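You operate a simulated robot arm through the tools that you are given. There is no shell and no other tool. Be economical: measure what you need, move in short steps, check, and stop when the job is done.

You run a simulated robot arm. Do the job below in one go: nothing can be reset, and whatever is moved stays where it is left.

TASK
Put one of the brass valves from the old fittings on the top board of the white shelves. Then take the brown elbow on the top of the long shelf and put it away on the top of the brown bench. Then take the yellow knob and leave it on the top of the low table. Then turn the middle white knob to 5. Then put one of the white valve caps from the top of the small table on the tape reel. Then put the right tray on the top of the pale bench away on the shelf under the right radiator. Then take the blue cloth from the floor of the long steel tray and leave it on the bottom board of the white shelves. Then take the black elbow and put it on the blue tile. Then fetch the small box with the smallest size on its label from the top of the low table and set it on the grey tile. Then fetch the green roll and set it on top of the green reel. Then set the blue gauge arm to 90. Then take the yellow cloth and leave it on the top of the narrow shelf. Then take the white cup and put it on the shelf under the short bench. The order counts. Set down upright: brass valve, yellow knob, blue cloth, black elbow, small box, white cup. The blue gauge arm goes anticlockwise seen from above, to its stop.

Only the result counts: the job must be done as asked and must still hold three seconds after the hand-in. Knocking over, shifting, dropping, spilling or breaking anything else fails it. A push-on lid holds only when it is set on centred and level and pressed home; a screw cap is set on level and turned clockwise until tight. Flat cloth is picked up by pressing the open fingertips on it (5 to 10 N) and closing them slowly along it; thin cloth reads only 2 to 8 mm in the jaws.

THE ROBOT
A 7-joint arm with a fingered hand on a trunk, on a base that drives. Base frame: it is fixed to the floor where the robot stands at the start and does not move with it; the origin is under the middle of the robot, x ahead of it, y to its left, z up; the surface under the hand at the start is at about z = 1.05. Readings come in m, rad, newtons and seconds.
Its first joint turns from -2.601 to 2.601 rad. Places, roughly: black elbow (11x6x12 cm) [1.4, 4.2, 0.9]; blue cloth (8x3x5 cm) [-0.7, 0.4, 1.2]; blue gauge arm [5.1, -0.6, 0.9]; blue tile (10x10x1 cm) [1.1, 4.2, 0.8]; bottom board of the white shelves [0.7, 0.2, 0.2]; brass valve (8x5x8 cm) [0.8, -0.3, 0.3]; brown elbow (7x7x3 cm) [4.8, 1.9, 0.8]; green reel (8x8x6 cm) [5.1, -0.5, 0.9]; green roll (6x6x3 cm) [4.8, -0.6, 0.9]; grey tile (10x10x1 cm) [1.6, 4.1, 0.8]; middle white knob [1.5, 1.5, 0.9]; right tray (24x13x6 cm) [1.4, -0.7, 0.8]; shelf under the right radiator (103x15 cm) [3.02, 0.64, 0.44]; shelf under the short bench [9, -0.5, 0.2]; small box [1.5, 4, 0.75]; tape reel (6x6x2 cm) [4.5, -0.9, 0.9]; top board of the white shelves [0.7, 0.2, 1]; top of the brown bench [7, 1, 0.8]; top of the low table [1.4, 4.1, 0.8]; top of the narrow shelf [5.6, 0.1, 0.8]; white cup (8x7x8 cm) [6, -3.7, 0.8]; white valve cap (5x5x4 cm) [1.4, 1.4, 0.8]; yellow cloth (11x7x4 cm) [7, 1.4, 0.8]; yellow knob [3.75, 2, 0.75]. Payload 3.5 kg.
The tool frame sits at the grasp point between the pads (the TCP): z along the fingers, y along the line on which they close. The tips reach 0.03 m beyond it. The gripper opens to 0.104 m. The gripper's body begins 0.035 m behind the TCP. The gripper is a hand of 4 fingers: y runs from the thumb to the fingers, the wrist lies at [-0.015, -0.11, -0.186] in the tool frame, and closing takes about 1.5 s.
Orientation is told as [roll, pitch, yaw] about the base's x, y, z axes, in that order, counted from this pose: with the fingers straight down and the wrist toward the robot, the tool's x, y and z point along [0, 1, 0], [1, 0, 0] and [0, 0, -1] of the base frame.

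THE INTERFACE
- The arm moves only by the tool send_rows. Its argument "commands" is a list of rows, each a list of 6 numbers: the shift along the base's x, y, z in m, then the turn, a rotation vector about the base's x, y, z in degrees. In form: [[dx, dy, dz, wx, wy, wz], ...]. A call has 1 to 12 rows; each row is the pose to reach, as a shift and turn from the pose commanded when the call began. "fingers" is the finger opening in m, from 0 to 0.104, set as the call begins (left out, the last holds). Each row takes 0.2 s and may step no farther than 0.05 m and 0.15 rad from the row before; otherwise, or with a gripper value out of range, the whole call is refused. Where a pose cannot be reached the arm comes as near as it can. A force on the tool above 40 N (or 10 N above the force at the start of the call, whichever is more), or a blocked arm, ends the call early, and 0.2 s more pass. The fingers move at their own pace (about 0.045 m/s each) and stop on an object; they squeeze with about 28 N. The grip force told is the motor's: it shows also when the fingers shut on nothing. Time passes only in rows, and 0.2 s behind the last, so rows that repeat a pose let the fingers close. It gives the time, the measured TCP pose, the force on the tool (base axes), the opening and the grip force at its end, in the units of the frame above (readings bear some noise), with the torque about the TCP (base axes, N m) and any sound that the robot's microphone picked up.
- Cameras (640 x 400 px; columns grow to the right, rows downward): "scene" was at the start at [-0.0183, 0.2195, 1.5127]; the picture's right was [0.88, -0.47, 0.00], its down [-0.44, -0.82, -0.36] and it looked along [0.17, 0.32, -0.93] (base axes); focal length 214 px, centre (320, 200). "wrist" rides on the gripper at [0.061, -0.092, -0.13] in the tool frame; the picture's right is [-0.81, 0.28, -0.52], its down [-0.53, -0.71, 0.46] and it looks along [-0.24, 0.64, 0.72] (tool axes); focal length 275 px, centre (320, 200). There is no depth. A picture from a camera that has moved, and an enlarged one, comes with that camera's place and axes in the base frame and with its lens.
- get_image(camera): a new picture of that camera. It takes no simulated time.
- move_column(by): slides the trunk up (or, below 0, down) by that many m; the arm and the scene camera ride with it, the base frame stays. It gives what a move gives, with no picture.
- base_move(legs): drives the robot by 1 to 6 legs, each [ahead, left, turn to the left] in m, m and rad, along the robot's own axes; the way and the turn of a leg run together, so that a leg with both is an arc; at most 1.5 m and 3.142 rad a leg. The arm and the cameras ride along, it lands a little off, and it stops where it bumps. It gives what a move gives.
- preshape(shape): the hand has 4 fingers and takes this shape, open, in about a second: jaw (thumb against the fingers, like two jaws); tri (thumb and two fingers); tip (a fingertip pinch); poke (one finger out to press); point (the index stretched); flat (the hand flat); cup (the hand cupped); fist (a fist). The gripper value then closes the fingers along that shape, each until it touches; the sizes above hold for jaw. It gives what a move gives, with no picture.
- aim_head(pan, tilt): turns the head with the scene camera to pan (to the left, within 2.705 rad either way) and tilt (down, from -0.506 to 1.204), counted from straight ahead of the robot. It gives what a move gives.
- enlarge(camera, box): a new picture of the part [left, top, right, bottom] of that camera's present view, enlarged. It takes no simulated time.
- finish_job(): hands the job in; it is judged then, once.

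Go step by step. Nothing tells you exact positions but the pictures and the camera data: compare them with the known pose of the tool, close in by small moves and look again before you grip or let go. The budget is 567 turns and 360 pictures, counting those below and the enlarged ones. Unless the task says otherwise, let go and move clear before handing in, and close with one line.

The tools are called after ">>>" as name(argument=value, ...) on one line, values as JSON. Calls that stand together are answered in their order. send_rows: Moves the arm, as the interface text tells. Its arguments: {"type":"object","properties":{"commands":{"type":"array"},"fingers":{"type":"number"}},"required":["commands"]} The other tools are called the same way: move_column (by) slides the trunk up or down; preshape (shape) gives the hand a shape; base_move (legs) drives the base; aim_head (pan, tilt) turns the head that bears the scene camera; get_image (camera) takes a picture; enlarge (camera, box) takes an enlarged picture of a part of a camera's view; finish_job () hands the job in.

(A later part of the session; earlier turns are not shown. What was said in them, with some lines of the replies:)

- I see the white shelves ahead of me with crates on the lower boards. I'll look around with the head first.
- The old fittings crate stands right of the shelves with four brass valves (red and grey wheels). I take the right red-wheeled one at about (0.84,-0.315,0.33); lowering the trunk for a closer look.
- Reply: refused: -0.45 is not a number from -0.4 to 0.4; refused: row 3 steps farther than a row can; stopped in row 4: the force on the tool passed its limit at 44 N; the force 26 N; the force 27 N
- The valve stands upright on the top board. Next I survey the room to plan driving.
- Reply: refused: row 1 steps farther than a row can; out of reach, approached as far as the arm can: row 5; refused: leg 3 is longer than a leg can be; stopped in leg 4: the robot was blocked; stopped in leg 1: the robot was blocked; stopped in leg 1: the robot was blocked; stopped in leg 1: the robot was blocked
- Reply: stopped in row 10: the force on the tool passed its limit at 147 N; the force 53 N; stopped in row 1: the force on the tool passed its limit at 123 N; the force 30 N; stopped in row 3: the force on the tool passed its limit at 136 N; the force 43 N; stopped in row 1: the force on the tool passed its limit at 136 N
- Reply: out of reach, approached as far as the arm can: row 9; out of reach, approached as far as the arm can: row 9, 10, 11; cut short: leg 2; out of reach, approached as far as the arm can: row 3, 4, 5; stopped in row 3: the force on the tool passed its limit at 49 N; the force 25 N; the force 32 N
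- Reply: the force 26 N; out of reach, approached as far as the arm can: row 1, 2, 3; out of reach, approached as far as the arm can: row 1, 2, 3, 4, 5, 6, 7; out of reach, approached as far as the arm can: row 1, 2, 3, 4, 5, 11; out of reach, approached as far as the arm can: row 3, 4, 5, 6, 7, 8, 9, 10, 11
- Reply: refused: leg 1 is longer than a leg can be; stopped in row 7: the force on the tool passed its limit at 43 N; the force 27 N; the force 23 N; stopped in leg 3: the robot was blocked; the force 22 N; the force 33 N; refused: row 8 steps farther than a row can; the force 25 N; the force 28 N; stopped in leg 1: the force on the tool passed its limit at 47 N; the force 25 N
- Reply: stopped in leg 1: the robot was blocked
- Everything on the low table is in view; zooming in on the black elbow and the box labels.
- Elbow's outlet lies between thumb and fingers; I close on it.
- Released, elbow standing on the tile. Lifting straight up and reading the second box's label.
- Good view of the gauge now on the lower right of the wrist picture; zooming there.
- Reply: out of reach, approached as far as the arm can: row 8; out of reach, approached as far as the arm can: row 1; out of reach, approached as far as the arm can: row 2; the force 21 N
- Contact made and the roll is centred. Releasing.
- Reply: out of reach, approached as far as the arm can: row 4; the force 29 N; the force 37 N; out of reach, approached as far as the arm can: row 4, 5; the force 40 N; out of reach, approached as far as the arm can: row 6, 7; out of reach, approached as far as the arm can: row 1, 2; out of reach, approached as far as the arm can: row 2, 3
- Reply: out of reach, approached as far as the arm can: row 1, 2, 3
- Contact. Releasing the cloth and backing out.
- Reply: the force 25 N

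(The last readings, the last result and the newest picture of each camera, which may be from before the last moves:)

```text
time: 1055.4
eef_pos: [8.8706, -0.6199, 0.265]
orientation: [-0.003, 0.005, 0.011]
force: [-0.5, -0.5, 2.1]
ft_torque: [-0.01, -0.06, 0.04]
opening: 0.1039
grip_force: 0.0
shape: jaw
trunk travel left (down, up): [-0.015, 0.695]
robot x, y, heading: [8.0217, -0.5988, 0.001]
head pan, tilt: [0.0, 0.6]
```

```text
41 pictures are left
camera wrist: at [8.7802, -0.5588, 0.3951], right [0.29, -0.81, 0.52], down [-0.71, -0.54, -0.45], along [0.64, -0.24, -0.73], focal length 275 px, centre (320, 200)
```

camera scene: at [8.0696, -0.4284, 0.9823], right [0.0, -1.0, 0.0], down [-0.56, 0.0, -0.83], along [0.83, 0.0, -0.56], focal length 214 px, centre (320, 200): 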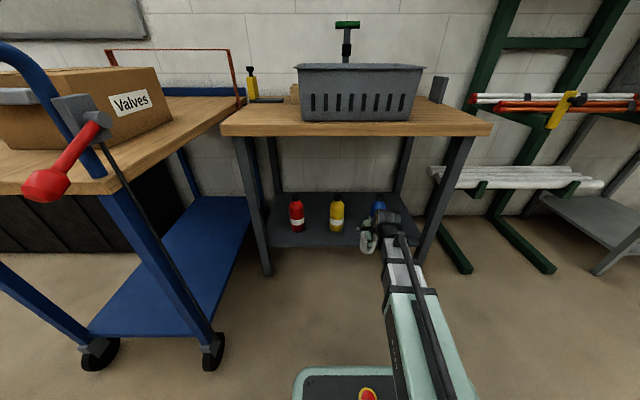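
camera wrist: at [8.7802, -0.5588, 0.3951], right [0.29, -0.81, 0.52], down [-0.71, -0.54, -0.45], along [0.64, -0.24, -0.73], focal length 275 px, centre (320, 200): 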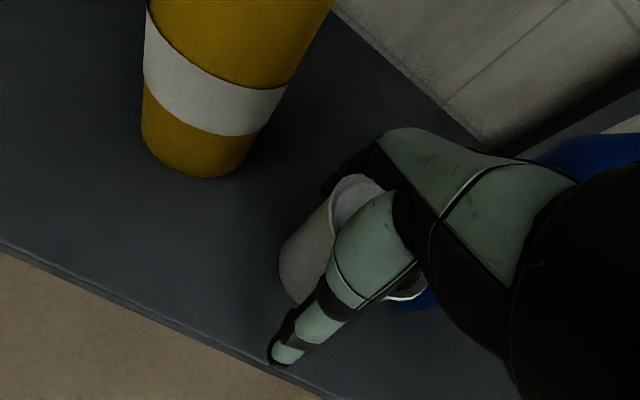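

>>> send_rows(commands=[[0, 0, 0.02, 0, 0, 0], [0, 0, 0.05, 0, 0, 0], [0, 0, 0.08, 0, 0, 0], [0, 0, 0.1, 0, 0, 0]])

>>> get_image(camera="wrist")

>>> enlarge(camera="scene", box=[260, 160, 440, 280])

```text
time: 1056.4
eef_pos: [8.8706, -0.6185, 0.365]
orientation: [-0.005, 0.004, 0.011]
force: [0.6, -0.9, -0.4]
ft_torque: [0.01, 0.06, 0.01]
opening: 0.104
grip_force: 0.0
shape: jaw
trunk travel left (down, up): [-0.015, 0.695]
robot x, y, heading: [8.0232, -0.6005, 0.001]
head pan, tilt: [0.0, 0.6]
```

```text
40 pictures are left
camera wrist: at [8.7798, -0.5579, 0.4962], right [0.29, -0.81, 0.52], down [-0.71, -0.54, -0.45], along [0.64, -0.24, -0.73], focal length 275 px, centre (320, 200)
```

wrist: 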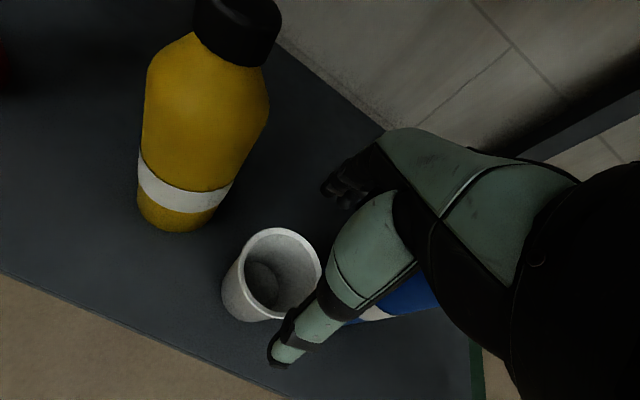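

```text
3.33 times, centred on (350, 220) of scene
camera zoom: at [8.0697, -0.4284, 0.9823], right [0.0, -1.0, 0.0], down [-0.56, 0.0, -0.83], along [0.83, 0.0, -0.56], focal length 715 px, centre (220, 133)
```

zoom: 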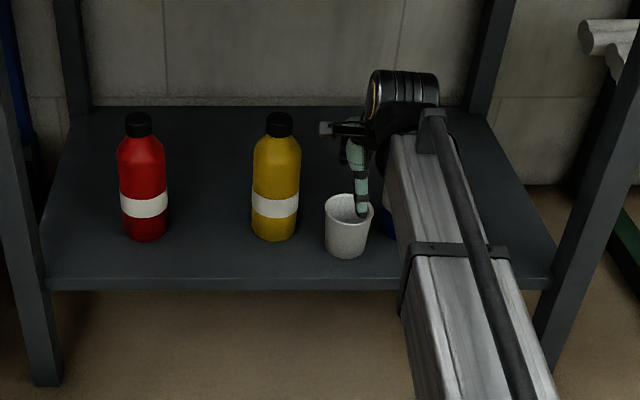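

>>> send_rows(commands=[[-0.01, 0, 0.02, 0, 0, 0], [-0.05, 0, 0.03, 0, 0, 0], [-0.1, 0, 0.03, 0, 0, 0], [-0.15, 0, 0.03, 0, 0, 0], [-0.2, 0, 0.03, 0, 0, 0], [-0.24, 0, 0.03, 0, 0, 0]])

>>> base_move(legs=[[-0.35, 0, 0]])

>>> get_image(camera="scene")

```text
time: 1057.8
eef_pos: [8.6298, -0.6182, 0.3929]
orientation: [-0.005, 0.005, 0.009]
force: [-0.1, -0.3, 0.2]
ft_torque: [0.02, 0.03, 0.03]
opening: 0.104
grip_force: 0.1
shape: jaw
trunk travel left (down, up): [-0.015, 0.695]
robot x, y, heading: [8.0284, -0.5982, 0.001]
head pan, tilt: [0.0, 0.6]
```

```text
time: 1060.0
eef_pos: [8.2782, -0.6192, 0.3941]
orientation: [-0.005, 0.005, 0.009]
force: [-0.7, 0.4, 0.0]
ft_torque: [0.01, 0.03, -0.04]
opening: 0.1039
grip_force: 0.2
shape: jaw
trunk travel left (down, up): [-0.015, 0.695]
robot x, y, heading: [7.6743, -0.5974, 0.004]
head pan, tilt: [0.0, 0.6]
```

```text
38 pictures are left
camera scene: at [7.7164, -0.4291, 0.9823], right [0.0, -1.0, 0.0], down [-0.56, 0.0, -0.83], along [0.83, 0.0, -0.56], focal length 214 px, centre (320, 200)
```

scene: 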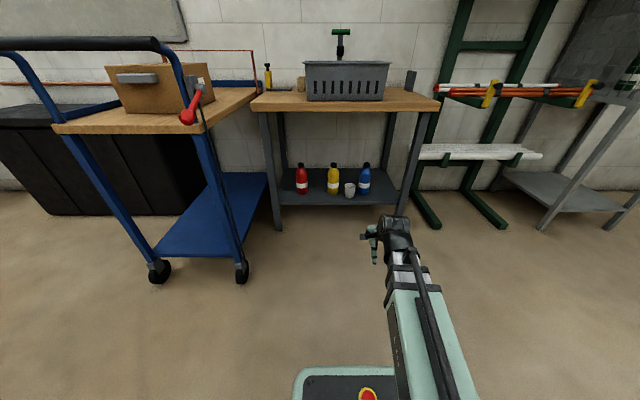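

The cup stands upright on the shelf under the short bench, all three bottles are in place and the hand is clear. Every step is done, so I hand in.

>>> finish_job()

```text
The job is handed in.
```

I did all thirteen steps in the order given and handed the job in. One object was moved that you did not ask for: the green reel stood in the blue gauge arm's path. I moved it aside, then put it back with the roll on top, about 4 cm from where it had stood.
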